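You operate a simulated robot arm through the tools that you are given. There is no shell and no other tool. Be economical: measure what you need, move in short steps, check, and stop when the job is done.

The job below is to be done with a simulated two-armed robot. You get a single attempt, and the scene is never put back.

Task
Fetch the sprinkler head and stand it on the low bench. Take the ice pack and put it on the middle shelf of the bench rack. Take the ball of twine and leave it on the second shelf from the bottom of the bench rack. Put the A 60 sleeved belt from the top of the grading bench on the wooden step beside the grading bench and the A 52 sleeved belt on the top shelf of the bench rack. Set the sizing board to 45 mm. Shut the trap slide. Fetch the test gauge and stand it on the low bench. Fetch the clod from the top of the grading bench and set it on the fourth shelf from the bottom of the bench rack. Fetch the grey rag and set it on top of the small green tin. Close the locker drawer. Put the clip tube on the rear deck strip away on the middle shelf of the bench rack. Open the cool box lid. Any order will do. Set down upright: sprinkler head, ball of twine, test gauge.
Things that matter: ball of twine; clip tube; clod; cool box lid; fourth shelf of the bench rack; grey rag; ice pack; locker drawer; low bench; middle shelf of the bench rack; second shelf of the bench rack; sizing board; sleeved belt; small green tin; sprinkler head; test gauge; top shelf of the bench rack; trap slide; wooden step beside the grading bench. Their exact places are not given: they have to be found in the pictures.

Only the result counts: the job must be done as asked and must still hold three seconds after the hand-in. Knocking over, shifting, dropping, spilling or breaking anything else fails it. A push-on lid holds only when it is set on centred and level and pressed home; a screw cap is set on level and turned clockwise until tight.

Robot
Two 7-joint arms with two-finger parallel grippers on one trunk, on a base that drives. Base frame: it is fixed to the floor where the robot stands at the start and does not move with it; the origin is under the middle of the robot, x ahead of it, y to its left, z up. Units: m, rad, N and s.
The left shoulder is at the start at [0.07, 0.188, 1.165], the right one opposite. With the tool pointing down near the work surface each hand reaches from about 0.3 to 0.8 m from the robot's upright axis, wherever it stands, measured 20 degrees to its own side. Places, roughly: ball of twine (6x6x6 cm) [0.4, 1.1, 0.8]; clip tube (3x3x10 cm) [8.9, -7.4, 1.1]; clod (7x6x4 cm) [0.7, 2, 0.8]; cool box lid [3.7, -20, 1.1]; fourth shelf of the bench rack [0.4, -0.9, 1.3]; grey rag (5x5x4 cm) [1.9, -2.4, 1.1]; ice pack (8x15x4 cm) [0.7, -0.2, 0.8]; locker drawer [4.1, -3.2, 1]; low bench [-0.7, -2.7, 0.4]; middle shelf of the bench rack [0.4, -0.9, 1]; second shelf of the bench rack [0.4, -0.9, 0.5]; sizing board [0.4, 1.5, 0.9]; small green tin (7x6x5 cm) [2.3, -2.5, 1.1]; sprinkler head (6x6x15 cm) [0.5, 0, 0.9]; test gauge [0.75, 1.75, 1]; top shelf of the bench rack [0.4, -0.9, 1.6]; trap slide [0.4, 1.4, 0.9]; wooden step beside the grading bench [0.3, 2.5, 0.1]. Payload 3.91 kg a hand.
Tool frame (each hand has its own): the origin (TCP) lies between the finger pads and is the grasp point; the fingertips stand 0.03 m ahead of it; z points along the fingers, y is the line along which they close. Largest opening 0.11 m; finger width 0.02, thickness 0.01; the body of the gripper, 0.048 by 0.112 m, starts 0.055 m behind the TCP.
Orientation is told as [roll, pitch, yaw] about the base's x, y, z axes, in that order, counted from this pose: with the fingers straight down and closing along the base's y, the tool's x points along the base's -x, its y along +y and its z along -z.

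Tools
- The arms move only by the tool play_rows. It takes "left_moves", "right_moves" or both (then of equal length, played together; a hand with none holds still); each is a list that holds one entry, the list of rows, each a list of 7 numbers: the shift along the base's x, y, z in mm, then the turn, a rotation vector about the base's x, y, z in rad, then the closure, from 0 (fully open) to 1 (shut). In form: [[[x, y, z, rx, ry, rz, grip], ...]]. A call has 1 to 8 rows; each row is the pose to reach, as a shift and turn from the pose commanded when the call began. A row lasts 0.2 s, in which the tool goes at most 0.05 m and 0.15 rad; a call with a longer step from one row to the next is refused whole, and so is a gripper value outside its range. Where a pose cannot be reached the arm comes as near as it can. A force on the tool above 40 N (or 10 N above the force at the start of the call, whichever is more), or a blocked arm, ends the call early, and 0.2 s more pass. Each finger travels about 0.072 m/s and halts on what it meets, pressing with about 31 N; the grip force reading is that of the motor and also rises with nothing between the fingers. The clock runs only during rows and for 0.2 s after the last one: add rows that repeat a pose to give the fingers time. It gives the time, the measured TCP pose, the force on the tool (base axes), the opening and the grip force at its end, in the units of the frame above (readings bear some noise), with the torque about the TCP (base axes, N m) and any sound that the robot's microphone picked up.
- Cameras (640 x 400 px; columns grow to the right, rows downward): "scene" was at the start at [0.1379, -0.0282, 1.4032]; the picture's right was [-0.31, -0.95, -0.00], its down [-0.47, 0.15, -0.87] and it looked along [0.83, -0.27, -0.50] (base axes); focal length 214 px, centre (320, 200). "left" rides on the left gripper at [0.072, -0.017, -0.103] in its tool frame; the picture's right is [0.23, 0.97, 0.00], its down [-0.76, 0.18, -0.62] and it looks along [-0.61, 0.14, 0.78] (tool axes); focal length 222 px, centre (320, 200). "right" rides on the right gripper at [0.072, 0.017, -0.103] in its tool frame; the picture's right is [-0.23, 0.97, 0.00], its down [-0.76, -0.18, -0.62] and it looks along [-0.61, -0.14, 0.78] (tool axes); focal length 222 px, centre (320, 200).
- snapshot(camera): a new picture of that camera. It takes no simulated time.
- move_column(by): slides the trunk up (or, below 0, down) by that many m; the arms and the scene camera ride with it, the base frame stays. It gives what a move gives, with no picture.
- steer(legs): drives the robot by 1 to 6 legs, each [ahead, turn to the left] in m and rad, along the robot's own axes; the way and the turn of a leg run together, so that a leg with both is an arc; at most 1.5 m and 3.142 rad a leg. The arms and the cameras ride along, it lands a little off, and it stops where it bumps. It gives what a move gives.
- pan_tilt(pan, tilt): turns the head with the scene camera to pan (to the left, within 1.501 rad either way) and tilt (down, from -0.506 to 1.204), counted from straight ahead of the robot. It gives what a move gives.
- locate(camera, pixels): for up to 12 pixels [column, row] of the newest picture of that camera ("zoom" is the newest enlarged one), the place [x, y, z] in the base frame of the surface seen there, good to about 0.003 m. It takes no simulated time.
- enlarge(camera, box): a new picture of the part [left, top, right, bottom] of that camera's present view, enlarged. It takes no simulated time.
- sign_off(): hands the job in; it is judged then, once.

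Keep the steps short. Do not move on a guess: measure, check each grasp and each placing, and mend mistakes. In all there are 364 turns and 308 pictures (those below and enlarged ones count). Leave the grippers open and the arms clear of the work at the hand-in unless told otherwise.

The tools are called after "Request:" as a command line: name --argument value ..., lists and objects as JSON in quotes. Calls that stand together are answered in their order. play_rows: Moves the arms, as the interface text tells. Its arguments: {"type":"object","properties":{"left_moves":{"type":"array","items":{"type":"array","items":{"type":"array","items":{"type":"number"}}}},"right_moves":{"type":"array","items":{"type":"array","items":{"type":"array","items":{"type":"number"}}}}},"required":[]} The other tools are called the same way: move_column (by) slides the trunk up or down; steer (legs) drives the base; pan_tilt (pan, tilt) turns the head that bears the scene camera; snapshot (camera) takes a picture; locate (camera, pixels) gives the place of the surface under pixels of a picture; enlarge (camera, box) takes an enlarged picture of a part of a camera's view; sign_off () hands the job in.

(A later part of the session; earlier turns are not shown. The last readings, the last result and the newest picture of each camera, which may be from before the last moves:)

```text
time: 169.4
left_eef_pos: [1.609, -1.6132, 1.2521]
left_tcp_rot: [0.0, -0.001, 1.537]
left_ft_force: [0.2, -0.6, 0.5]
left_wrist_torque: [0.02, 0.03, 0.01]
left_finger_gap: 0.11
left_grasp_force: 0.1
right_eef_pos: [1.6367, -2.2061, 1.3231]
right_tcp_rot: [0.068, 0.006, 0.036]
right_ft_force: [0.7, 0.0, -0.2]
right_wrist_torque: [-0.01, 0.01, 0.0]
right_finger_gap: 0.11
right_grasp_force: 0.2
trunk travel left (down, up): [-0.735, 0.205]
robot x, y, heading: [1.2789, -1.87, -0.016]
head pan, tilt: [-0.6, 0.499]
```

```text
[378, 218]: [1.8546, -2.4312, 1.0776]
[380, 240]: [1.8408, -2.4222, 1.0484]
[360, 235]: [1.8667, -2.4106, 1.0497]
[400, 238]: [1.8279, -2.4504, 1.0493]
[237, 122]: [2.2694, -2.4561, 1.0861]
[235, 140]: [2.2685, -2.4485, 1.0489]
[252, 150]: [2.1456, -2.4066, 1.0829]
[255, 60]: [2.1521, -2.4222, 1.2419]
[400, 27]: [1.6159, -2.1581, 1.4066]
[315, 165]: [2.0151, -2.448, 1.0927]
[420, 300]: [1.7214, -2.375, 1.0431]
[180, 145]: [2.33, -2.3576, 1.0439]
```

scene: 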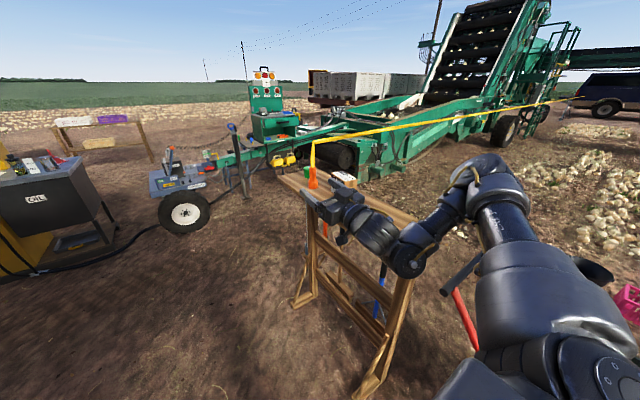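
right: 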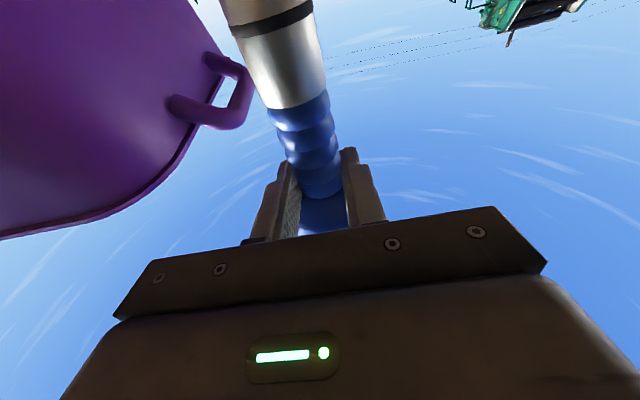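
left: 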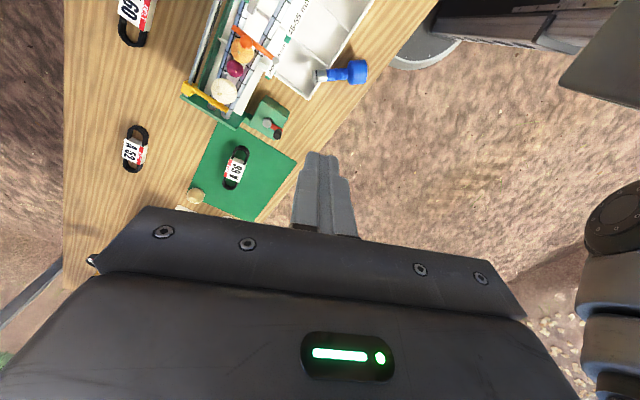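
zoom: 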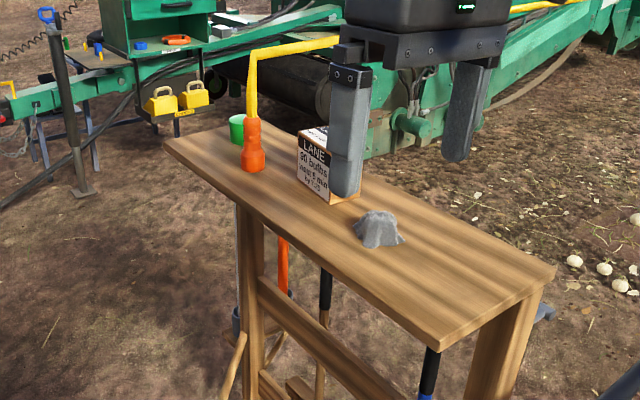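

I drive 0.2 m forward and raise the trunk slightly to bring the rag into comfortable reach.

Request:
steer --legs '[[0.22, 0]]'

Request:
move_column --by 0.08

Request:
play_rows --right_moves '[[[0, -30, 0, -0.07, -0.006, -0.03, 0], [0, -70, 0, -0.07, -0.006, -0.03, 0], [0, -110, -10, -0.07, -0.006, -0.03, 0], [0, -150, -30, -0.07, -0.006, -0.03, 0], [0, -190, -60, -0.07, -0.006, -0.03, 0], [0, -215, -95, -0.07, -0.006, -0.03, 0], [0, -225, -140, -0.07, -0.006, -0.03, 0], [0, -225, -180, -0.07, -0.006, -0.03, 0]]]'

Request:
snapshot --camera "right"

```text
time: 171.1
left_eef_pos: [1.8203, -1.6178, 1.2531]
left_tcp_rot: [-0.003, -0.003, 1.538]
left_ft_force: [-0.4, -0.2, -0.4]
left_wrist_torque: [-0.02, 0.0, -0.03]
left_finger_gap: 0.1101
left_grasp_force: 0.0
right_eef_pos: [1.8468, -2.2092, 1.3247]
right_tcp_rot: [0.067, 0.001, 0.034]
right_ft_force: [0.3, 0.2, 0.2]
right_wrist_torque: [-0.02, 0.0, 0.01]
right_finger_gap: 0.11
right_grasp_force: 0.1
trunk travel left (down, up): [-0.735, 0.205]
robot x, y, heading: [1.4974, -1.874, -0.021]
head pan, tilt: [-0.6, 0.499]
```

```text
time: 172.3
left_eef_pos: [1.8211, -1.6183, 1.333]
left_tcp_rot: [-0.002, -0.002, 1.538]
left_ft_force: [-0.6, 0.4, -0.3]
left_wrist_torque: [-0.04, 0.0, 0.01]
left_finger_gap: 0.1099
left_grasp_force: 0.1
right_eef_pos: [1.8479, -2.2111, 1.4045]
right_tcp_rot: [0.068, 0.003, 0.035]
right_ft_force: [-0.7, -0.1, -0.4]
right_wrist_torque: [0.0, 0.0, 0.0]
right_finger_gap: 0.11
right_grasp_force: 0.0
trunk travel left (down, up): [-0.815, 0.125]
robot x, y, heading: [1.4941, -1.8788, -0.014]
head pan, tilt: [-0.6, 0.499]
```

```text
time: 174.1
left_eef_pos: [1.8234, -1.6199, 1.3337]
left_tcp_rot: [-0.002, -0.005, 1.539]
left_ft_force: [0.3, 0.1, -0.6]
left_wrist_torque: [0.0, 0.01, -0.02]
left_finger_gap: 0.1099
left_grasp_force: 0.1
right_eef_pos: [1.8488, -2.4353, 1.2227]
right_tcp_rot: [0.0, -0.001, 0.004]
right_ft_force: [0.1, 0.5, -0.9]
right_wrist_torque: [0.05, -0.03, 0.02]
right_finger_gap: 0.1101
right_grasp_force: 0.1
trunk travel left (down, up): [-0.815, 0.125]
robot x, y, heading: [1.4961, -1.8716, -0.018]
head pan, tilt: [-0.6, 0.499]
```

```text
236 pictures are left
```

right: 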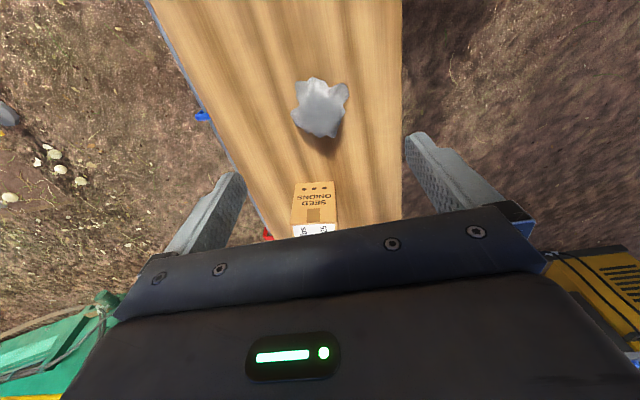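

Request:
locate --camera "right" --pixels '[[320, 105], [297, 110], [345, 108], [320, 85], [318, 128], [360, 110]]'

```text
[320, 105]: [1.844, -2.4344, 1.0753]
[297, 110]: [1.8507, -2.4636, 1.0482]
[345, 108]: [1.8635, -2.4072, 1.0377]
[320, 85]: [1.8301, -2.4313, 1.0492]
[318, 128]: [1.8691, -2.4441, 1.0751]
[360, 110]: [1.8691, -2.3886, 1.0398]
```

Request:
play_rows --right_moves '[[[2, 0, -45, 0, 0, 0, 0.2], [2, 0, -90, 0, 0, 0, 0.2], [2, 0, -125, 0, 0, 0, 0.2], [2, 0, -147, 0, 0, 0, 0.2], [2, 0, -147, 0, 0, 0, 0.5], [2, 0, -147, 0, 0, 0, 0.8], [2, 0, -147, 0, 0, 0, 1], [2, 0, -147, 0, 0, 0, 1]]]'

Request:
snapshot --camera "right"

```text
time: 175.9
left_eef_pos: [1.8221, -1.6169, 1.3335]
left_tcp_rot: [0.0, -0.002, 1.538]
left_ft_force: [-0.2, 0.6, 0.1]
left_wrist_torque: [0.0, -0.01, 0.01]
left_finger_gap: 0.1102
left_grasp_force: 0.1
right_eef_pos: [1.8507, -2.4343, 1.0745]
right_tcp_rot: [-0.003, -0.001, 0.006]
right_ft_force: [-0.3, -0.1, -0.2]
right_wrist_torque: [-0.02, 0.01, -0.01]
right_finger_gap: 0.0497
right_grasp_force: 31.0
trunk travel left (down, up): [-0.815, 0.125]
robot x, y, heading: [1.4926, -1.8736, -0.019]
head pan, tilt: [-0.6, 0.499]
```

```text
235 pictures are left
```

right: 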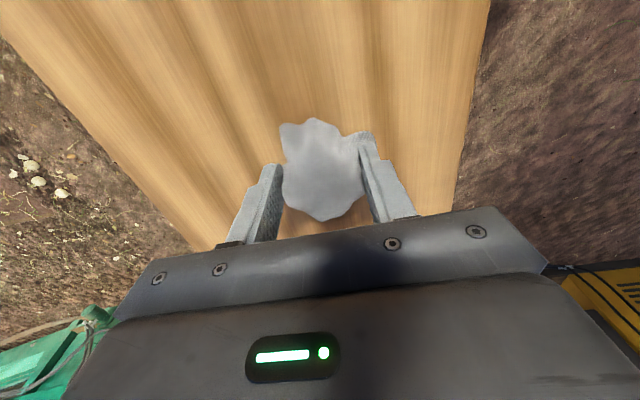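

Rag held (50 mm). I lift and pull it back toward me.

Request:
play_rows --right_moves '[[[0, 0, 45, 0, 0, 0, 1], [0, 0, 90, 0, 0, 0, 1], [0, 10, 135, 0, 0, 0, 1], [0, 30, 175, 0, 0, 0, 1], [0, 60, 210, 0, 0, 0, 1], [0, 95, 240, 0, 0, 0, 1], [0, 135, 265, 0, 0, 0, 1], [0, 180, 280, 0, 0, 0, 1]]]'

Request:
steer --legs '[[0.44, 0.02]]'

Request:
pan_tilt --pan -0.8 --tilt 0.6

Request:
snapshot --camera "scene"

```text
time: 177.7
left_eef_pos: [1.8205, -1.6139, 1.3327]
left_tcp_rot: [-0.003, 0.002, 1.538]
left_ft_force: [0.1, 0.6, 0.1]
left_wrist_torque: [0.02, 0.01, 0.0]
left_finger_gap: 0.1101
left_grasp_force: 0.0
right_eef_pos: [1.853, -2.252, 1.3566]
right_tcp_rot: [-0.006, -0.002, 0.004]
right_ft_force: [0.2, 0.2, -1.1]
right_wrist_torque: [-0.01, -0.01, 0.01]
right_finger_gap: 0.0496
right_grasp_force: 31.3
trunk travel left (down, up): [-0.815, 0.125]
robot x, y, heading: [1.4965, -1.8716, -0.016]
head pan, tilt: [-0.6, 0.499]
```

```text
time: 180.4
left_eef_pos: [2.2608, -1.6165, 1.334]
left_tcp_rot: [-0.003, 0.0, 1.556]
left_ft_force: [-0.7, -0.2, 0.4]
left_wrist_torque: [0.04, -0.05, 0.01]
left_finger_gap: 0.1101
left_grasp_force: 0.1
right_eef_pos: [2.3042, -2.2538, 1.3558]
right_tcp_rot: [-0.004, -0.003, 0.025]
right_ft_force: [0.5, -0.3, -1.4]
right_wrist_torque: [-0.02, -0.02, 0.0]
right_finger_gap: 0.049
right_grasp_force: 30.9
trunk travel left (down, up): [-0.815, 0.125]
robot x, y, heading: [1.9368, -1.8762, 0.001]
head pan, tilt: [-0.6, 0.499]
```

```text
time: 181.1
left_eef_pos: [2.2618, -1.6149, 1.3333]
left_tcp_rot: [-0.001, -0.001, 1.555]
left_ft_force: [0.0, -0.3, -0.8]
left_wrist_torque: [-0.01, 0.01, 0.02]
left_finger_gap: 0.11
left_grasp_force: 0.0
right_eef_pos: [2.3061, -2.2517, 1.3569]
right_tcp_rot: [-0.003, -0.002, 0.024]
right_ft_force: [0.3, -0.3, -0.9]
right_wrist_torque: [0.0, -0.02, -0.02]
right_finger_gap: 0.049
right_grasp_force: 30.9
trunk travel left (down, up): [-0.815, 0.125]
robot x, y, heading: [1.9427, -1.8771, 0.003]
head pan, tilt: [-0.799, 0.6]
```

```text
234 pictures are left
```

scene: 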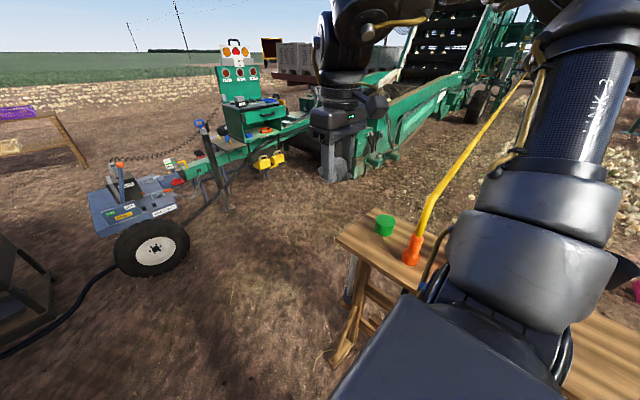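

Request:
locate --camera "scene" --pixels '[[384, 219], [377, 219], [392, 219], [384, 215], [385, 225], [425, 215], [450, 175], [500, 110], [412, 250]]'

Request:
snapshot --camera "right"

```text
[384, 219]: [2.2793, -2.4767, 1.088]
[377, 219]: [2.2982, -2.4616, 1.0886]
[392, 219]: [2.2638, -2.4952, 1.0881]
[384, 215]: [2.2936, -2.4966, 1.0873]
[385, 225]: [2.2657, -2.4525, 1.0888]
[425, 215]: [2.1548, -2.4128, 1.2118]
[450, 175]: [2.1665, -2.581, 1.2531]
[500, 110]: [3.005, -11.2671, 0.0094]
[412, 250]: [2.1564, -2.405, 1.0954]
```

```text
233 pictures are left
```

right: 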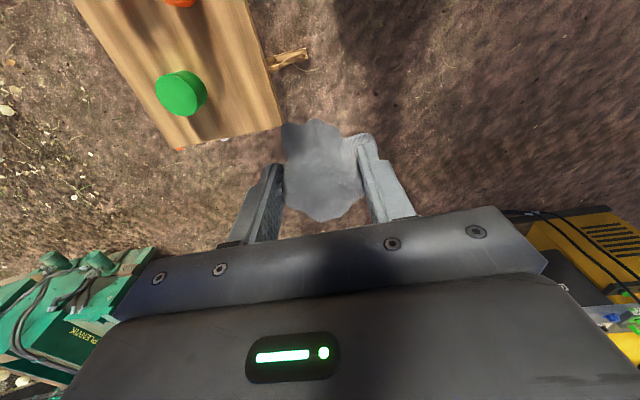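

Tin top centre (2.279,-2.476,1.0885). I go above it with yaw -0.9 so the camera stays clear of the yellow rope.

Request:
play_rows --right_moves '[[[0, -30, 0, 0, 0, -0.13, 1], [-5, -65, 0, 0, 0, -0.26, 1], [-10, -100, 0, 0, 0, -0.39, 1], [-15, -135, -20, 0, 0, -0.52, 1], [-20, -170, -50, 0, 0, -0.65, 1], [-25, -205, -80, 0, 0, -0.78, 1], [-27, -224, -120, 0, 0, -0.9, 1], [-27, -224, -157, 0, 0, -0.9, 1]]]'

Request:
snapshot --camera "right"

Request:
snapshot --camera "scene"

```text
time: 182.9
left_eef_pos: [2.2622, -1.6175, 1.3328]
left_tcp_rot: [-0.002, -0.003, 1.556]
left_ft_force: [1.1, -0.4, -0.8]
left_wrist_torque: [0.02, 0.0, -0.01]
left_finger_gap: 0.1101
left_grasp_force: 0.0
right_eef_pos: [2.2791, -2.477, 1.1971]
right_tcp_rot: [-0.004, 0.0, -0.878]
right_ft_force: [-0.2, -0.9, -0.7]
right_wrist_torque: [-0.02, -0.04, 0.02]
right_finger_gap: 0.0489
right_grasp_force: 31.1
trunk travel left (down, up): [-0.815, 0.125]
robot x, y, heading: [1.9454, -1.8782, -0.002]
head pan, tilt: [-0.799, 0.6]
```

```text
232 pictures are left
```

right: 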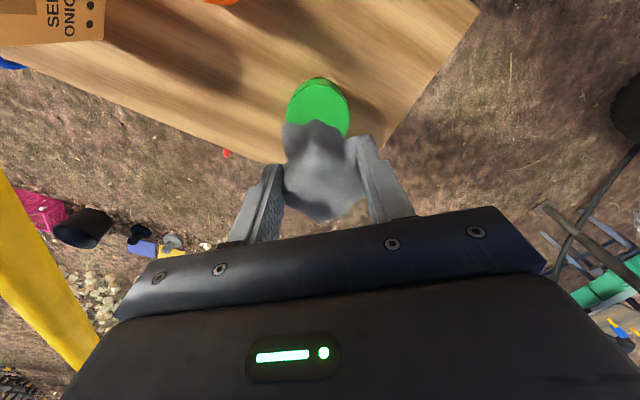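

```text
231 pictures are left
```

scene: 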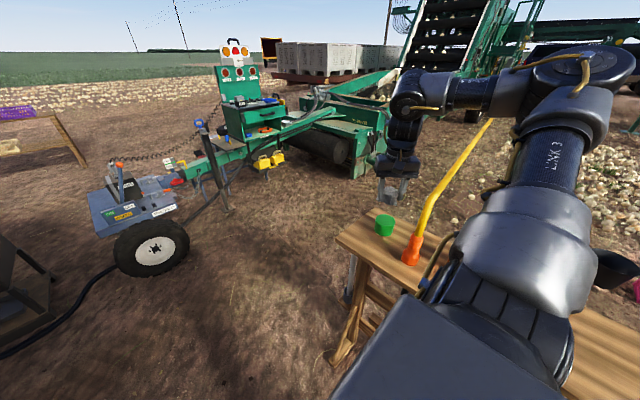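

Request:
play_rows --right_moves '[[[0, 0, -30, 0, 0, 0, 1], [0, 0, -55, 0, 0, 0, 1], [0, 0, -66, 0, 0, 0, 1], [0, 0, -71, 0, 0, 0, 1], [0, 0, -71, 0, 0, 0, 1]]]'

Request:
snapshot --camera "right"

Request:
enlarge --camera "scene" --box '[340, 150, 440, 260]'

```text
time: 184.1
left_eef_pos: [2.261, -1.6168, 1.3332]
left_tcp_rot: [-0.002, -0.001, 1.554]
left_ft_force: [0.5, 0.5, -0.4]
left_wrist_torque: [-0.06, 0.01, -0.02]
left_finger_gap: 0.1101
left_grasp_force: 0.1
right_eef_pos: [2.278, -2.4765, 1.1291]
right_tcp_rot: [-0.002, -0.001, -0.876]
right_ft_force: [-0.9, -0.2, -0.6]
right_wrist_torque: [0.0, -0.01, -0.01]
right_finger_gap: 0.0486
right_grasp_force: 31.0
trunk travel left (down, up): [-0.815, 0.125]
robot x, y, heading: [1.9402, -1.8816, -0.0]
head pan, tilt: [-0.799, 0.6]
```

```text
230 pictures are left
```

right: 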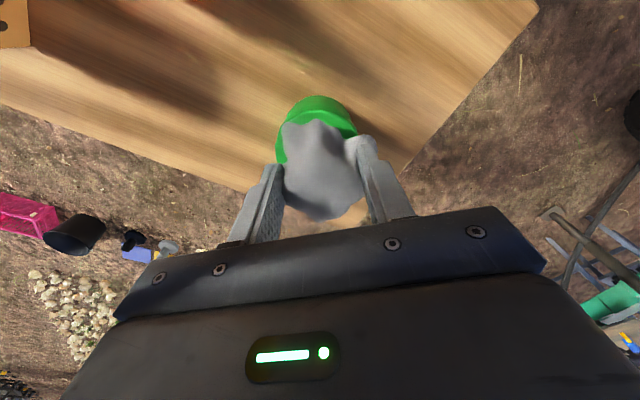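

```text
3.64 times, centred on (390, 205) of scene
```

zoom: 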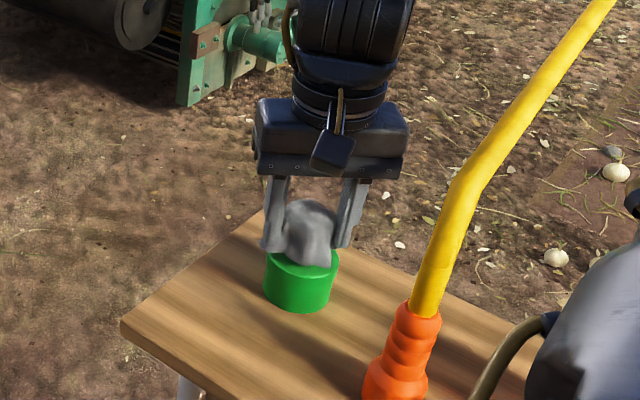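

The rag is right over the tin. I lower the last 4 mm, open, and lift away.

Request:
play_rows --right_moves '[[[0, 0, -3, 0, 0, 0, 1], [0, 0, -5, 0, 0, 0, 1], [0, 0, -5, 0, 0, 0, 0.4], [0, 0, -5, 0, 0, 0, 0.1], [0, 0, -5, 0, 0, 0, 0], [0, 0, 30, 0, 0, 0, 0], [0, 0, 75, 0, 0, 0, 0], [0, 0, 120, 0, 0, 0, 0]]]'

Request:
enlarge --camera "scene" --box '[340, 150, 440, 260]'

```text
time: 185.9
left_eef_pos: [2.2616, -1.6148, 1.3317]
left_tcp_rot: [-0.001, -0.002, 1.555]
left_ft_force: [-0.3, 1.0, 0.2]
left_wrist_torque: [-0.03, 0.03, 0.0]
left_finger_gap: 0.1099
left_grasp_force: 0.1
right_eef_pos: [2.2784, -2.4744, 1.2495]
right_tcp_rot: [-0.003, -0.002, -0.877]
right_ft_force: [0.7, 1.2, 0.0]
right_wrist_torque: [-0.03, -0.03, -0.01]
right_finger_gap: 0.1102
right_grasp_force: 0.0
trunk travel left (down, up): [-0.815, 0.125]
robot x, y, heading: [1.9432, -1.8826, -0.002]
head pan, tilt: [-0.799, 0.6]
```

```text
3.64 times, centred on (390, 205) of scene
```

zoom: 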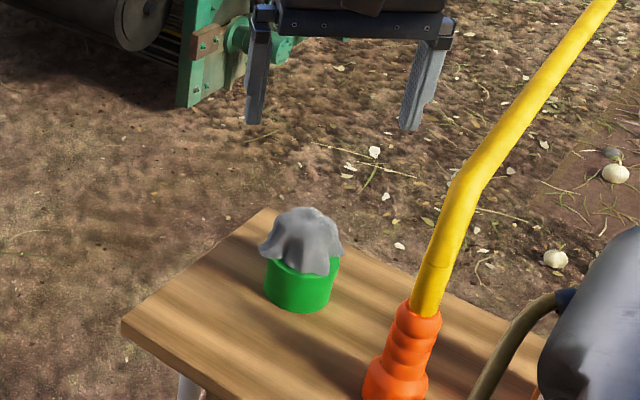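

Rag done. Next the locker drawer nearby; I pull the hand back and enlarge the green locker.

Request:
play_rows --right_moves '[[[0, 30, 30, 0, 0, 0.1, 0], [0, 65, 50, 0, 0, 0.2, 0], [0, 105, 70, 0, 0, 0.3, 0], [0, 150, 80, 0, 0, 0.4, 0], [0, 190, 80, 0, 0, 0.5, 0], [0, 230, 80, 0, 0, 0.6, 0]]]'

Request:
enlarge --camera "scene" --box '[180, 30, 340, 220]'

Request:
locate --camera "zoom" --pixels '[[150, 230], [190, 210], [230, 210], [125, 200], [200, 300], [240, 270], [180, 160], [60, 320], [290, 110]]'

```text
time: 187.3
left_eef_pos: [2.2625, -1.6146, 1.3327]
left_tcp_rot: [-0.002, 0.001, 1.553]
left_ft_force: [-0.2, 0.3, -0.1]
left_wrist_torque: [-0.03, 0.0, -0.01]
left_finger_gap: 0.1101
left_grasp_force: 0.1
right_eef_pos: [2.2777, -2.244, 1.3301]
right_tcp_rot: [-0.005, -0.001, -0.275]
right_ft_force: [0.9, -0.1, -0.6]
right_wrist_torque: [-0.04, -0.01, 0.04]
right_finger_gap: 0.1101
right_grasp_force: 0.1
trunk travel left (down, up): [-0.815, 0.125]
robot x, y, heading: [1.9421, -1.8758, 0.004]
head pan, tilt: [-0.799, 0.6]
```

```text
2.11 times, centred on (260, 125) of scene
```

zoom: 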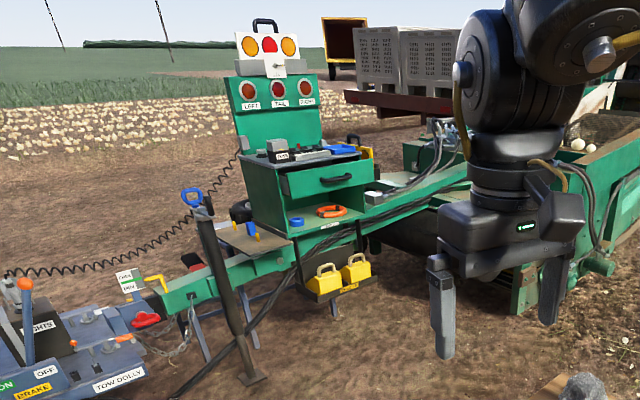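

```text
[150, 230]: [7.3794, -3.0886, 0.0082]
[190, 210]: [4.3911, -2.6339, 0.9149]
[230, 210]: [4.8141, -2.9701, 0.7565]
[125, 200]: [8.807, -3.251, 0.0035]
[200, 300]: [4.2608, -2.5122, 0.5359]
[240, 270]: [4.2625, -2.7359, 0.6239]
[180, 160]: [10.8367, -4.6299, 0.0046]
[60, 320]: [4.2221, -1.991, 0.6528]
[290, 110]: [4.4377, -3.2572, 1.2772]
```

Request:
locate --camera "zoom" --pixels '[[335, 180], [286, 190], [378, 172], [330, 190], [300, 160], [370, 152], [272, 190], [360, 215], [300, 215], [245, 165], [350, 270], [390, 195]]'

```text
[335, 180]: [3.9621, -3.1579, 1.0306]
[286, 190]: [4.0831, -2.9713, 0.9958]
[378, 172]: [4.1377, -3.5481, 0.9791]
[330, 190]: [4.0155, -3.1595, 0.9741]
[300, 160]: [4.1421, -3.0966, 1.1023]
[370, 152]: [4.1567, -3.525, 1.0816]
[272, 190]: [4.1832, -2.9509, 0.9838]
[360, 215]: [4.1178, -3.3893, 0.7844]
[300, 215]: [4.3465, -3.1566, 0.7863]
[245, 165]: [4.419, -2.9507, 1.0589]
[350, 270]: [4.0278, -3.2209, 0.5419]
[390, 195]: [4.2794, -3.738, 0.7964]
```

I measure the dolly and floor obstacles on the way to the locker.

Request:
snapshot --camera "scene"

Request:
locate --camera "scene" --pixels '[[150, 270], [115, 225], [180, 200], [228, 208], [350, 360], [340, 175], [300, 210], [272, 155], [20, 290], [100, 290], [380, 225]]'

```text
226 pictures are left
```

scene: 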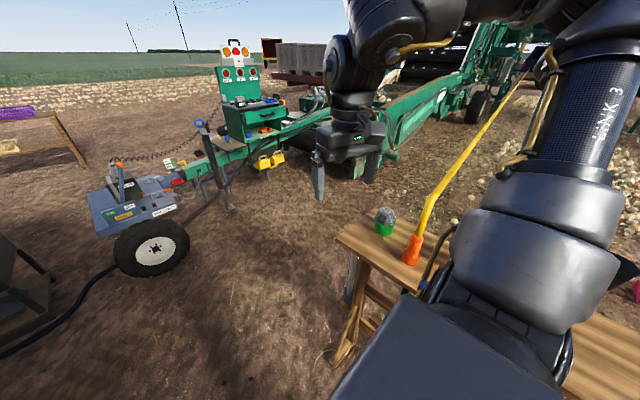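

```text
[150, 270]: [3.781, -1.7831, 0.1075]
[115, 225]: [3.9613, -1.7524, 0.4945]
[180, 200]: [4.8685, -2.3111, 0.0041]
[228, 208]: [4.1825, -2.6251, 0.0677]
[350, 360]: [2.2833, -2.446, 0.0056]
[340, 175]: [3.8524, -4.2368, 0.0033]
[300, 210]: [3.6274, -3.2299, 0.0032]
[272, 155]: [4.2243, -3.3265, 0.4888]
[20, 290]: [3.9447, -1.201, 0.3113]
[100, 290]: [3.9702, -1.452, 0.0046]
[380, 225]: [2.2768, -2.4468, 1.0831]
```

Request:
steer --legs '[[0.8, 0], [0, -0.93], [1.2, 0], [0, 0.93]]'

Request:
pan_tilt --pan -0.3 --tilt 0.5

Request:
snapshot --camera "scene"

```text
time: 202.1
left_eef_pos: [3.7874, -2.5885, 1.3325]
left_tcp_rot: [-0.003, 0.0, 1.559]
left_ft_force: [-0.7, 0.0, 0.1]
left_wrist_torque: [0.01, 0.01, -0.03]
left_finger_gap: 0.1098
left_grasp_force: 0.0
right_eef_pos: [3.8048, -3.2208, 1.328]
right_tcp_rot: [-0.003, -0.002, -0.272]
right_ft_force: [0.3, 0.0, -0.4]
right_wrist_torque: [0.03, 0.01, 0.02]
right_finger_gap: 0.1099
right_grasp_force: 0.1
trunk travel left (down, up): [-0.815, 0.125]
robot x, y, heading: [3.4652, -2.8527, 0.004]
head pan, tilt: [-0.799, 0.6]
```

```text
time: 203.1
left_eef_pos: [3.7879, -2.5875, 1.3323]
left_tcp_rot: [-0.003, -0.001, 1.558]
left_ft_force: [-0.1, -0.2, 0.0]
left_wrist_torque: [-0.02, -0.02, -0.02]
left_finger_gap: 0.1099
left_grasp_force: 0.0
right_eef_pos: [3.8047, -3.2199, 1.3298]
right_tcp_rot: [-0.004, -0.001, -0.273]
right_ft_force: [0.1, 0.5, -0.3]
right_wrist_torque: [0.0, -0.04, 0.02]
right_finger_gap: 0.11
right_grasp_force: 0.1
trunk travel left (down, up): [-0.815, 0.125]
robot x, y, heading: [3.4658, -2.8538, 0.007]
head pan, tilt: [-0.3, 0.499]
```

```text
225 pictures are left
```

scene: 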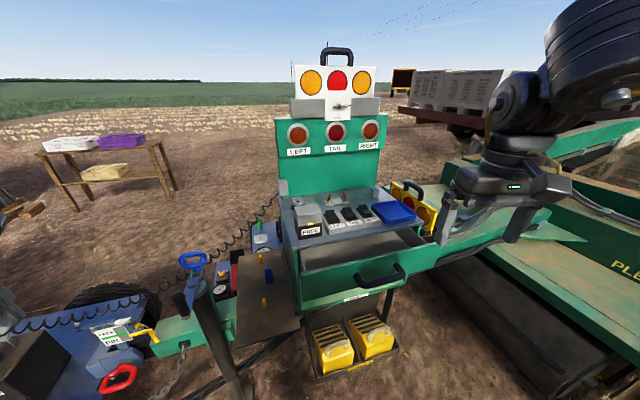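

Request:
locate --camera "scene" --pixels '[[382, 278], [310, 285], [350, 275], [415, 255], [430, 240], [350, 285], [360, 250], [310, 245], [380, 225], [330, 272], [405, 272]]'

```text
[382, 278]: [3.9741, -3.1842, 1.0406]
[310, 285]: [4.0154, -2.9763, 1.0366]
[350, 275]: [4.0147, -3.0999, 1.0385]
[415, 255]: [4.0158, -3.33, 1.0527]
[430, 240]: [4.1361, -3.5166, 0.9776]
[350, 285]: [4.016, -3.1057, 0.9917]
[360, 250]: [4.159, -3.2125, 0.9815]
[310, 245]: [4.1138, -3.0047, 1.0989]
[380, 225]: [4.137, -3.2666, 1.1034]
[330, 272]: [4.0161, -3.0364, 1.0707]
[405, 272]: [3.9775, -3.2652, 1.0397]
```

I drive 0.12 closer, then bring the closed right hand in front of the drawer handle (x 3.974, y -3.185, z 1.04).

Request:
steer --legs '[[0.12, 0]]'

Request:
play_rows --right_moves '[[[-10, 5, -40, 0, 0, 0.05, 0.3], [-20, 10, -85, 0, 0, 0.1, 0.6], [-25, 20, -130, 0, 0, 0.15, 1], [-25, 28, -175, 0, 0, 0.2, 1], [-25, 34, -220, 0, 0, 0.27, 1], [-25, 34, -260, 0, 0, 0.27, 1], [-25, 34, -292, 0, 0, 0.27, 1]]]'

Request:
snapshot --camera "right"

```text
time: 204.3
left_eef_pos: [3.9049, -2.5874, 1.3336]
left_tcp_rot: [-0.005, -0.002, 1.559]
left_ft_force: [0.4, -0.1, -0.6]
left_wrist_torque: [0.0, -0.05, 0.06]
left_finger_gap: 0.1101
left_grasp_force: 0.0
right_eef_pos: [3.9242, -3.2194, 1.3302]
right_tcp_rot: [-0.004, -0.003, -0.271]
right_ft_force: [-0.4, 0.2, 0.7]
right_wrist_torque: [0.0, 0.0, 0.0]
right_finger_gap: 0.11
right_grasp_force: 0.0
trunk travel left (down, up): [-0.815, 0.125]
robot x, y, heading: [3.5873, -2.8516, 0.007]
head pan, tilt: [-0.3, 0.499]
```

```text
time: 205.9
left_eef_pos: [3.9093, -2.5886, 1.3326]
left_tcp_rot: [0.0, -0.002, 1.559]
left_ft_force: [-0.4, 0.6, 0.2]
left_wrist_torque: [0.0, 0.0, 0.0]
left_finger_gap: 0.1099
left_grasp_force: 0.0
right_eef_pos: [3.9186, -3.1924, 1.0327]
right_tcp_rot: [-0.001, 0.001, -0.005]
right_ft_force: [-0.4, 0.8, -0.2]
right_wrist_torque: [-0.02, 0.01, 0.0]
right_finger_gap: 0.0001
right_grasp_force: 31.1
right hand out of reach, approached as far as the arm can: row 2, 3, 4, 5, 6, 7
trunk travel left (down, up): [-0.815, 0.125]
robot x, y, heading: [3.5883, -2.8571, 0.005]
head pan, tilt: [-0.3, 0.499]
```

```text
224 pictures are left
```

right: 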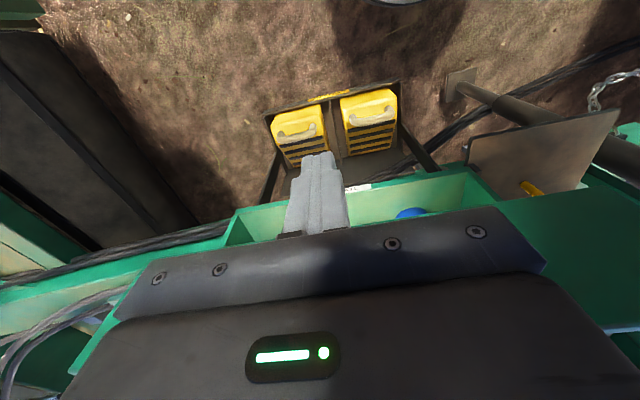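

Hand is in front of the handle. I push +x slowly.

Request:
play_rows --right_moves '[[[20, 0, 0, 0, 0, 0, 1], [40, 0, 0, 0, 0, 0, 1], [60, 0, 0, 0, 0, 0, 1], [78, 0, 0, 0, 0, 0, 1], [96, 0, 0, 0, 0, 0, 1], [114, 0, 0, 0, 0, 0, 1], [130, 0, 0, 0, 0, 0, 1], [144, 0, 0, 0, 0, 0, 1]]]'

Request:
snapshot --camera "scene"

```text
time: 207.7
left_eef_pos: [3.9052, -2.589, 1.333]
left_tcp_rot: [0.0, 0.001, 1.555]
left_ft_force: [0.2, 0.8, -0.1]
left_wrist_torque: [0.03, 0.02, -0.02]
left_finger_gap: 0.1101
left_grasp_force: 0.1
right_eef_pos: [4.0402, -3.1903, 1.0315]
right_tcp_rot: [-0.001, 0.029, 0.001]
right_ft_force: [-26.3, 4.3, 17.0]
right_wrist_torque: [0.07, -0.09, 0.07]
right_finger_gap: 0.0
right_grasp_force: 31.3
trunk travel left (down, up): [-0.815, 0.125]
robot x, y, heading: [3.587, -2.854, 0.003]
head pan, tilt: [-0.3, 0.499]
stopped in row 8 (right hand): the force on the tool passed its limit (the readings are from after the stop); the commanded pose is now the measured one
```

```text
223 pictures are left
```

scene: 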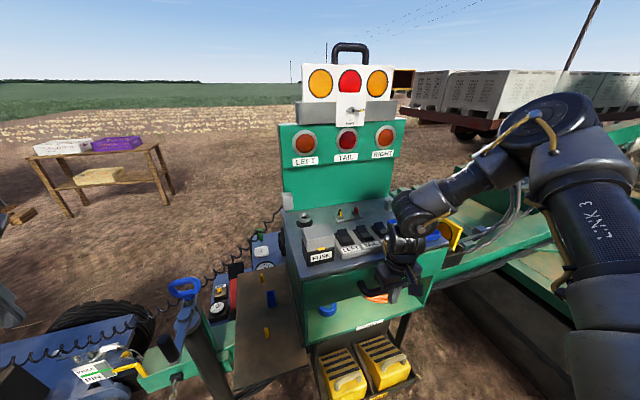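

Request:
play_rows --right_moves '[[[-40, 0, 0, 0, 0, 0, 1], [-80, 0, 0, 0, 0, 0, 1], [-110, 0, 40, 0, 0, 0, 1], [-110, 0, 85, 0, 0, 0, 0.6], [-110, 0, 130, 0, 0, 0, 0.3], [-110, 0, 175, 0, 0, 0, 0], [-110, 0, 220, 0, 0, 0, 0]]]'

Request:
enlarge --camera "scene" --box '[260, 200, 460, 330]'

Request:
locate --camera "zoom" --pixels '[[150, 200], [250, 190], [330, 170], [380, 170], [120, 260], [400, 215], [250, 240], [120, 330]]'

```text
time: 209.3
left_eef_pos: [3.9068, -2.5892, 1.3323]
left_tcp_rot: [-0.001, -0.001, 1.555]
left_ft_force: [0.2, -0.2, 0.2]
left_wrist_torque: [0.01, 0.0, -0.02]
left_finger_gap: 0.1101
left_grasp_force: 0.1
right_eef_pos: [3.9336, -3.1892, 1.2545]
right_tcp_rot: [-0.003, 0.022, -0.003]
right_ft_force: [-1.1, 0.6, -0.1]
right_wrist_torque: [-0.01, -0.01, -0.01]
right_finger_gap: 0.1103
right_grasp_force: 0.1
trunk travel left (down, up): [-0.815, 0.125]
robot x, y, heading: [3.5855, -2.8506, 0.004]
head pan, tilt: [-0.3, 0.499]
```

```text
3.08 times, centred on (360, 265) of scene
```

zoom: 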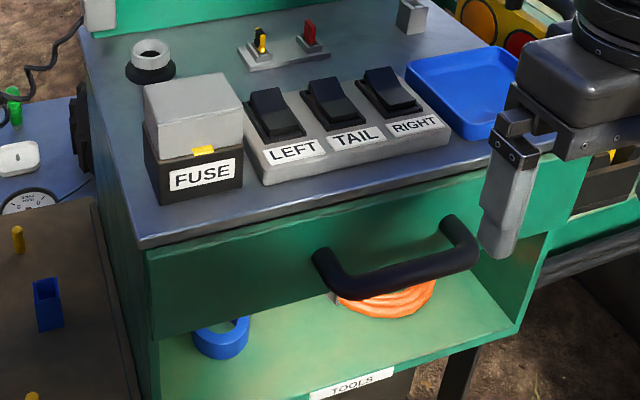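

```text
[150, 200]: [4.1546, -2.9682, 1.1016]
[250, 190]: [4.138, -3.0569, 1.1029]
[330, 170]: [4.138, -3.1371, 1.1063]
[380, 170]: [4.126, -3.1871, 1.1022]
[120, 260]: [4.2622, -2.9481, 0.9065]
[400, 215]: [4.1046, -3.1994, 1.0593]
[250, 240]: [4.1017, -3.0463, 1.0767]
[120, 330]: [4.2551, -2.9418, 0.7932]
```

The drawer is flush and closed. Now I look for a way to the clip tube around (8.9,-7.4).

Request:
steer --legs '[[-0.4, 0], [0, -0.9]]'

Request:
pan_tilt --pan 0.25 --tilt 0.25

Request:
snapshot --camera "scene"

Request:
pan_tilt --pan -0.6 --tilt 0.3

Request:
snapshot --camera "scene"

```text
time: 214.1
left_eef_pos: [3.5964, -2.9351, 1.3319]
left_tcp_rot: [0.0, 0.0, 0.672]
left_ft_force: [-0.2, 0.1, -0.2]
left_wrist_torque: [0.01, -0.02, 0.0]
left_finger_gap: 0.1099
left_grasp_force: 0.1
right_eef_pos: [3.1506, -3.3371, 1.2531]
right_tcp_rot: [-0.005, 0.023, -0.884]
right_ft_force: [-0.7, 0.5, -0.4]
right_wrist_torque: [0.03, 0.03, 0.01]
right_finger_gap: 0.1098
right_grasp_force: 0.0
trunk travel left (down, up): [-0.815, 0.125]
robot x, y, heading: [3.1893, -2.8528, -0.888]
head pan, tilt: [-0.3, 0.499]
```

```text
time: 215.0
left_eef_pos: [3.597, -2.9358, 1.3319]
left_tcp_rot: [0.0, 0.001, 0.672]
left_ft_force: [-0.7, -0.2, 0.5]
left_wrist_torque: [0.01, -0.01, 0.01]
left_finger_gap: 0.11
left_grasp_force: 0.1
right_eef_pos: [3.1492, -3.338, 1.2511]
right_tcp_rot: [-0.003, 0.022, -0.884]
right_ft_force: [0.8, -0.5, 0.1]
right_wrist_torque: [-0.01, 0.03, -0.02]
right_finger_gap: 0.1101
right_grasp_force: 0.1
trunk travel left (down, up): [-0.815, 0.125]
robot x, y, heading: [3.1901, -2.8532, -0.883]
head pan, tilt: [0.25, 0.25]
```

```text
221 pictures are left
```

scene: 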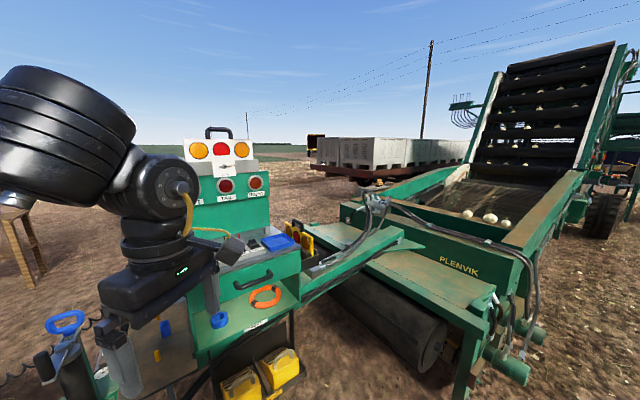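

```text
time: 216.2
left_eef_pos: [3.596, -2.9353, 1.3313]
left_tcp_rot: [-0.001, 0.0, 0.672]
left_ft_force: [0.5, 0.6, 0.6]
left_wrist_torque: [-0.02, 0.01, 0.04]
left_finger_gap: 0.1101
left_grasp_force: 0.0
right_eef_pos: [3.1495, -3.3376, 1.2519]
right_tcp_rot: [-0.004, 0.021, -0.885]
right_ft_force: [0.3, 0.1, -0.2]
right_wrist_torque: [-0.02, 0.01, 0.01]
right_finger_gap: 0.11
right_grasp_force: 0.0
trunk travel left (down, up): [-0.815, 0.125]
robot x, y, heading: [3.189, -2.8557, -0.882]
head pan, tilt: [-0.6, 0.3]
```

```text
220 pictures are left
```

scene: 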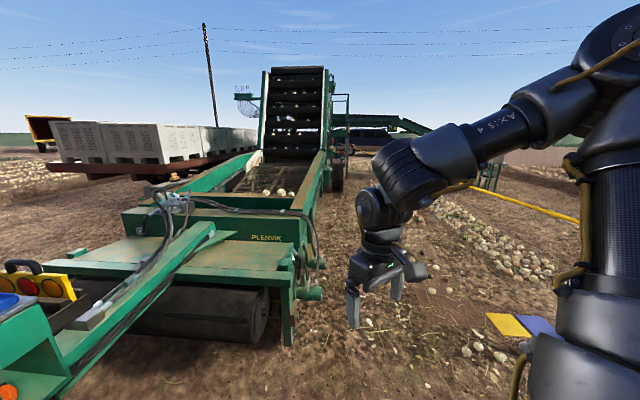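

Request:
locate --camera "scene" --pixels '[[290, 330], [310, 295], [270, 190], [300, 150], [330, 190], [345, 165], [130, 145], [200, 160], [240, 140], [470, 230], [390, 330], [40, 130]]'

Request:
enlarge --camera "scene" --box '[200, 60, 420, 200]'

```text
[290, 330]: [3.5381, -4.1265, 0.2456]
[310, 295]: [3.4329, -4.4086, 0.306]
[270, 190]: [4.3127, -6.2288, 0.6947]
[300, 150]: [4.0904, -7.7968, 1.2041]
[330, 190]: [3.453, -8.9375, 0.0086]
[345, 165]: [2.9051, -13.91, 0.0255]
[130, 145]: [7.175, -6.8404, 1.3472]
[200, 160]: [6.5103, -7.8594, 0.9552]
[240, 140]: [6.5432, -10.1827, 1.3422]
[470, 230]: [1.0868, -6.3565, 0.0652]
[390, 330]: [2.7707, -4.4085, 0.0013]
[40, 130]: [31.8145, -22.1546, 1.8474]
```

```text
2.86 times, centred on (310, 130) of scene
```

zoom: 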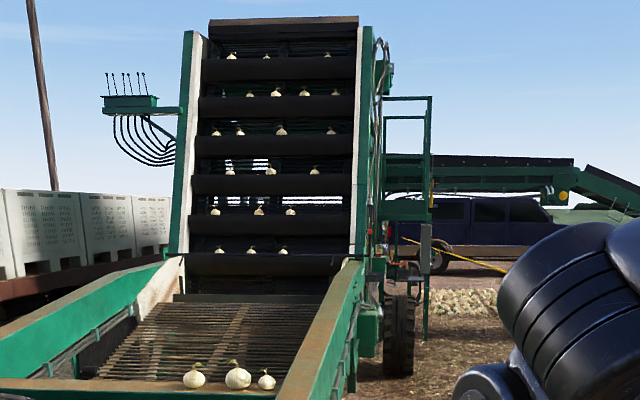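

I check the yellow line and the corridor toward the south (cool box around y=-20).

Request:
play_rows --right_moves '[[[20, 25, 0, 0, 0, 0, 0], [40, 50, 0, 0, 0, 0, 0], [50, 70, 0, 0, 0, 0, 0]]]'

Request:
pan_tilt --pan -0.9 --tilt 0.2

Request:
snapshot --camera "scene"

```text
time: 217.0
left_eef_pos: [3.5966, -2.9371, 1.3329]
left_tcp_rot: [-0.001, -0.002, 0.67]
left_ft_force: [0.1, -0.1, 0.3]
left_wrist_torque: [0.0, -0.02, 0.0]
left_finger_gap: 0.1101
left_grasp_force: 0.0
right_eef_pos: [3.1733, -3.3222, 1.2673]
right_tcp_rot: [-0.002, 0.023, -0.882]
right_ft_force: [0.3, -0.1, -0.2]
right_wrist_torque: [0.0, -0.02, 0.01]
right_finger_gap: 0.11
right_grasp_force: 0.0
right hand out of reach, approached as far as the arm can: row 1, 2, 3
trunk travel left (down, up): [-0.815, 0.125]
robot x, y, heading: [3.1918, -2.8541, -0.887]
head pan, tilt: [-0.6, 0.3]
```

```text
time: 217.8
left_eef_pos: [3.5971, -2.9343, 1.3327]
left_tcp_rot: [0.001, 0.001, 0.671]
left_ft_force: [-0.2, -1.1, -0.1]
left_wrist_torque: [0.04, 0.01, 0.02]
left_finger_gap: 0.1098
left_grasp_force: 0.1
right_eef_pos: [3.1756, -3.3221, 1.2667]
right_tcp_rot: [-0.002, 0.023, -0.884]
right_ft_force: [-0.3, 0.3, 0.4]
right_wrist_torque: [-0.01, -0.02, -0.02]
right_finger_gap: 0.1101
right_grasp_force: 0.1
trunk travel left (down, up): [-0.815, 0.125]
robot x, y, heading: [3.1917, -2.8528, -0.886]
head pan, tilt: [-0.901, 0.201]
```

```text
218 pictures are left
```

scene: 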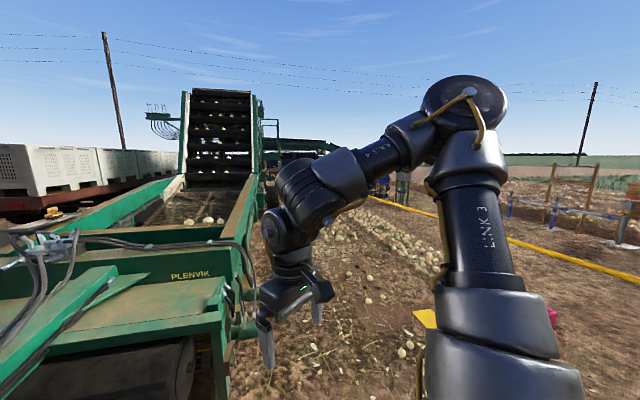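

Request:
locate --camera "scene" --pixels '[[600, 266], [530, 246], [430, 213], [385, 202], [370, 240], [340, 300], [400, 280], [255, 330], [560, 210], [625, 235], [290, 150], [395, 190]]'

Request:
enlarge --camera "scene" --box '[250, 120, 450, 240]'

```text
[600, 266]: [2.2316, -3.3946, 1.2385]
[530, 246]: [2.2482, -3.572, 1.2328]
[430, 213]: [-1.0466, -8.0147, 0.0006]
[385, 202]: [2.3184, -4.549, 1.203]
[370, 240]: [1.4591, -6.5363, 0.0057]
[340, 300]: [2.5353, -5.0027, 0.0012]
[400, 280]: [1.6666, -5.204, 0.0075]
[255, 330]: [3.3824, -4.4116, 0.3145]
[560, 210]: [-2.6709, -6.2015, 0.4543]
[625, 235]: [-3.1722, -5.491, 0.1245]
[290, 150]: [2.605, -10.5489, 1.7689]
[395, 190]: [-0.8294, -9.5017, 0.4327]
```

```text
3.20 times, centred on (350, 180) of scene
```

zoom: 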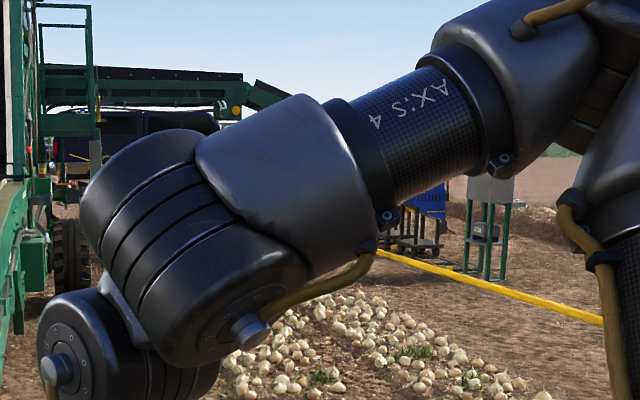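

The yellow tape closes that side; the cool box is better reached by the western lane later. The clip tube lies on the trailer to the east, so I go north around the dolly and look.

Request:
steer --legs '[[0, 3.0], [1.2, 0], [0, -0.5], [1.5, 0], [0.4, 0]]'

Request:
pan_tilt --pan -1.0 --tilt 0.3

Request:
snapshot --camera "scene"

```text
time: 241.5
left_eef_pos: [2.1282, 0.3472, 1.3326]
left_tcp_rot: [0.0, 0.0, -3.096]
left_ft_force: [-0.4, -0.1, -0.7]
left_wrist_torque: [0.0, 0.04, -0.02]
left_finger_gap: 0.11
left_grasp_force: 0.0
right_eef_pos: [2.6951, 0.4149, 1.2682]
right_tcp_rot: [-0.001, 0.022, 1.633]
right_ft_force: [-0.8, -0.2, -0.1]
right_wrist_torque: [0.02, -0.01, 0.01]
right_finger_gap: 0.1102
right_grasp_force: 0.0
trunk travel left (down, up): [-0.815, 0.125]
robot x, y, heading: [2.4107, 0.0464, 1.629]
head pan, tilt: [-0.901, 0.201]
```

```text
time: 242.2
left_eef_pos: [2.1269, 0.3488, 1.3322]
left_tcp_rot: [-0.001, -0.001, -3.096]
left_ft_force: [0.0, 0.2, -0.5]
left_wrist_torque: [0.04, 0.01, -0.02]
left_finger_gap: 0.1099
left_grasp_force: 0.1
right_eef_pos: [2.6952, 0.4153, 1.2669]
right_tcp_rot: [-0.002, 0.024, 1.634]
right_ft_force: [0.2, 0.1, -0.2]
right_wrist_torque: [-0.03, 0.0, -0.01]
right_finger_gap: 0.1099
right_grasp_force: 0.1
trunk travel left (down, up): [-0.815, 0.125]
robot x, y, heading: [2.4049, 0.0469, 1.631]
head pan, tilt: [-1.0, 0.3]
```

```text
216 pictures are left
```

scene: 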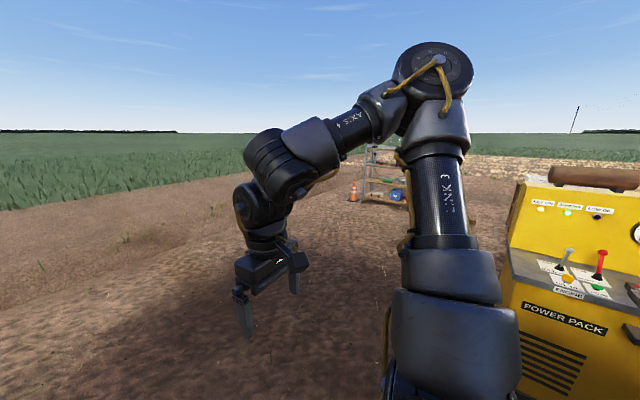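

Request:
locate --camera "scene" --pixels '[[353, 198], [366, 200], [385, 200], [520, 330], [510, 240], [600, 300], [560, 180], [340, 260]]'

Request:
pan_tilt --pan -1.5 --tilt 0.3

Request:
snapshot --camera "scene"

```text
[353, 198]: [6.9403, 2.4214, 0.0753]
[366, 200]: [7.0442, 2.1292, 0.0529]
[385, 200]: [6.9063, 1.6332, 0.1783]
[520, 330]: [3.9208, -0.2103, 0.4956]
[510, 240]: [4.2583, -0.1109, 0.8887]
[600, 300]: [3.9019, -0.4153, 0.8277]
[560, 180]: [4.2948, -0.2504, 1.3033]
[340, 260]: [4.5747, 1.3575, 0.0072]
```

```text
time: 243.1
left_eef_pos: [2.1277, 0.3491, 1.3314]
left_tcp_rot: [-0.001, 0.001, -3.096]
left_ft_force: [0.9, -0.7, -0.2]
left_wrist_torque: [-0.04, 0.03, -0.01]
left_finger_gap: 0.1098
left_grasp_force: 0.1
right_eef_pos: [2.6961, 0.4155, 1.2672]
right_tcp_rot: [-0.001, 0.022, 1.633]
right_ft_force: [0.4, 0.1, 0.3]
right_wrist_torque: [-0.01, 0.04, -0.04]
right_finger_gap: 0.1098
right_grasp_force: 0.0
trunk travel left (down, up): [-0.815, 0.125]
robot x, y, heading: [2.409, 0.043, 1.631]
head pan, tilt: [-1.499, 0.3]
```

```text
215 pictures are left
```

scene: 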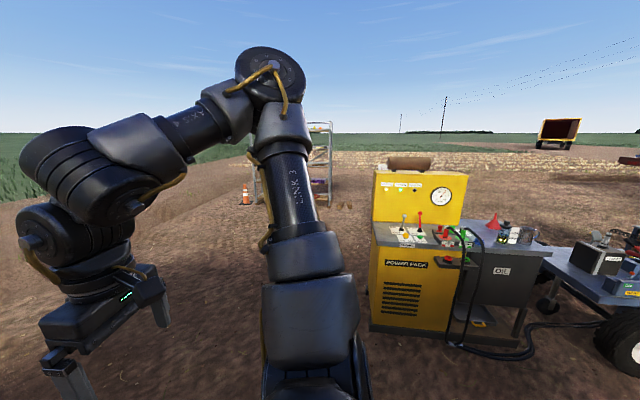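

Request:
steer --legs '[[0, -1.38], [1.5, 0], [1.4, 0], [0, -1.15]]'

Request:
pan_tilt --pan 0.0 --tilt 0.25

Request:
snapshot --camera "scene"

```text
time: 263.3
left_eef_pos: [5.6144, 0.5993, 1.3316]
left_tcp_rot: [-0.001, 0.0, 0.622]
left_ft_force: [-1.5, -0.3, 0.1]
left_wrist_torque: [0.0, 0.03, 0.02]
left_finger_gap: 0.1103
left_grasp_force: 0.0
right_eef_pos: [5.1739, 0.2346, 1.2679]
right_tcp_rot: [-0.004, 0.023, -0.933]
right_ft_force: [1.0, -0.8, -0.7]
right_wrist_torque: [-0.01, 0.02, -0.01]
right_finger_gap: 0.1099
right_grasp_force: 0.0
trunk travel left (down, up): [-0.815, 0.125]
robot x, y, heading: [5.2082, 0.6994, -0.933]
head pan, tilt: [-1.499, 0.3]
```

```text
time: 264.9
left_eef_pos: [5.6135, 0.5997, 1.3335]
left_tcp_rot: [0.0, -0.003, 0.623]
left_ft_force: [0.3, -0.3, 0.8]
left_wrist_torque: [-0.01, -0.05, -0.01]
left_finger_gap: 0.1101
left_grasp_force: 0.1
right_eef_pos: [5.1729, 0.2337, 1.267]
right_tcp_rot: [-0.003, 0.023, -0.931]
right_ft_force: [0.2, -0.2, 0.5]
right_wrist_torque: [-0.02, 0.01, -0.03]
right_finger_gap: 0.1098
right_grasp_force: 0.0
trunk travel left (down, up): [-0.815, 0.125]
robot x, y, heading: [5.2138, 0.701, -0.934]
head pan, tilt: [0.0, 0.25]
```

```text
214 pictures are left
```

scene: 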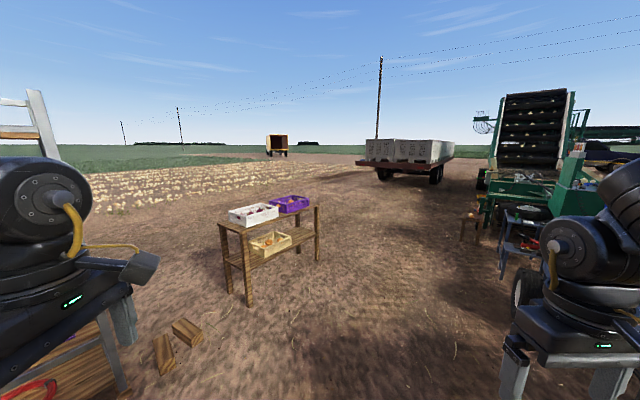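

Request:
enlarge --camera "scene" --box '[340, 110, 480, 200]'

Request:
locate --camera "scene" --pixels '[[250, 305], [318, 255], [365, 162], [435, 180], [385, 178], [400, 165], [480, 235], [40, 130], [120, 370], [185, 330], [450, 300]]'

```text
4.44 times, centred on (410, 155) of scene
```

zoom: 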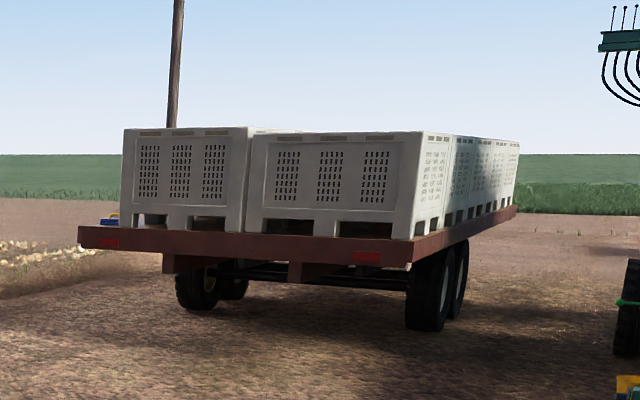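

```text
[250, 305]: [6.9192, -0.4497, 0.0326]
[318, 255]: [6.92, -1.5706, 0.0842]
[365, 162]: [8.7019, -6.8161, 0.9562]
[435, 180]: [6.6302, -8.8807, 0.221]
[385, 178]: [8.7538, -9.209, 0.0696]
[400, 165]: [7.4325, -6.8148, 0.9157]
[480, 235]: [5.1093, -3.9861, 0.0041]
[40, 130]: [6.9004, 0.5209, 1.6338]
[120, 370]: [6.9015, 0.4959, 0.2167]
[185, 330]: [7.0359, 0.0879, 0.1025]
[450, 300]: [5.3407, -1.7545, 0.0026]
```

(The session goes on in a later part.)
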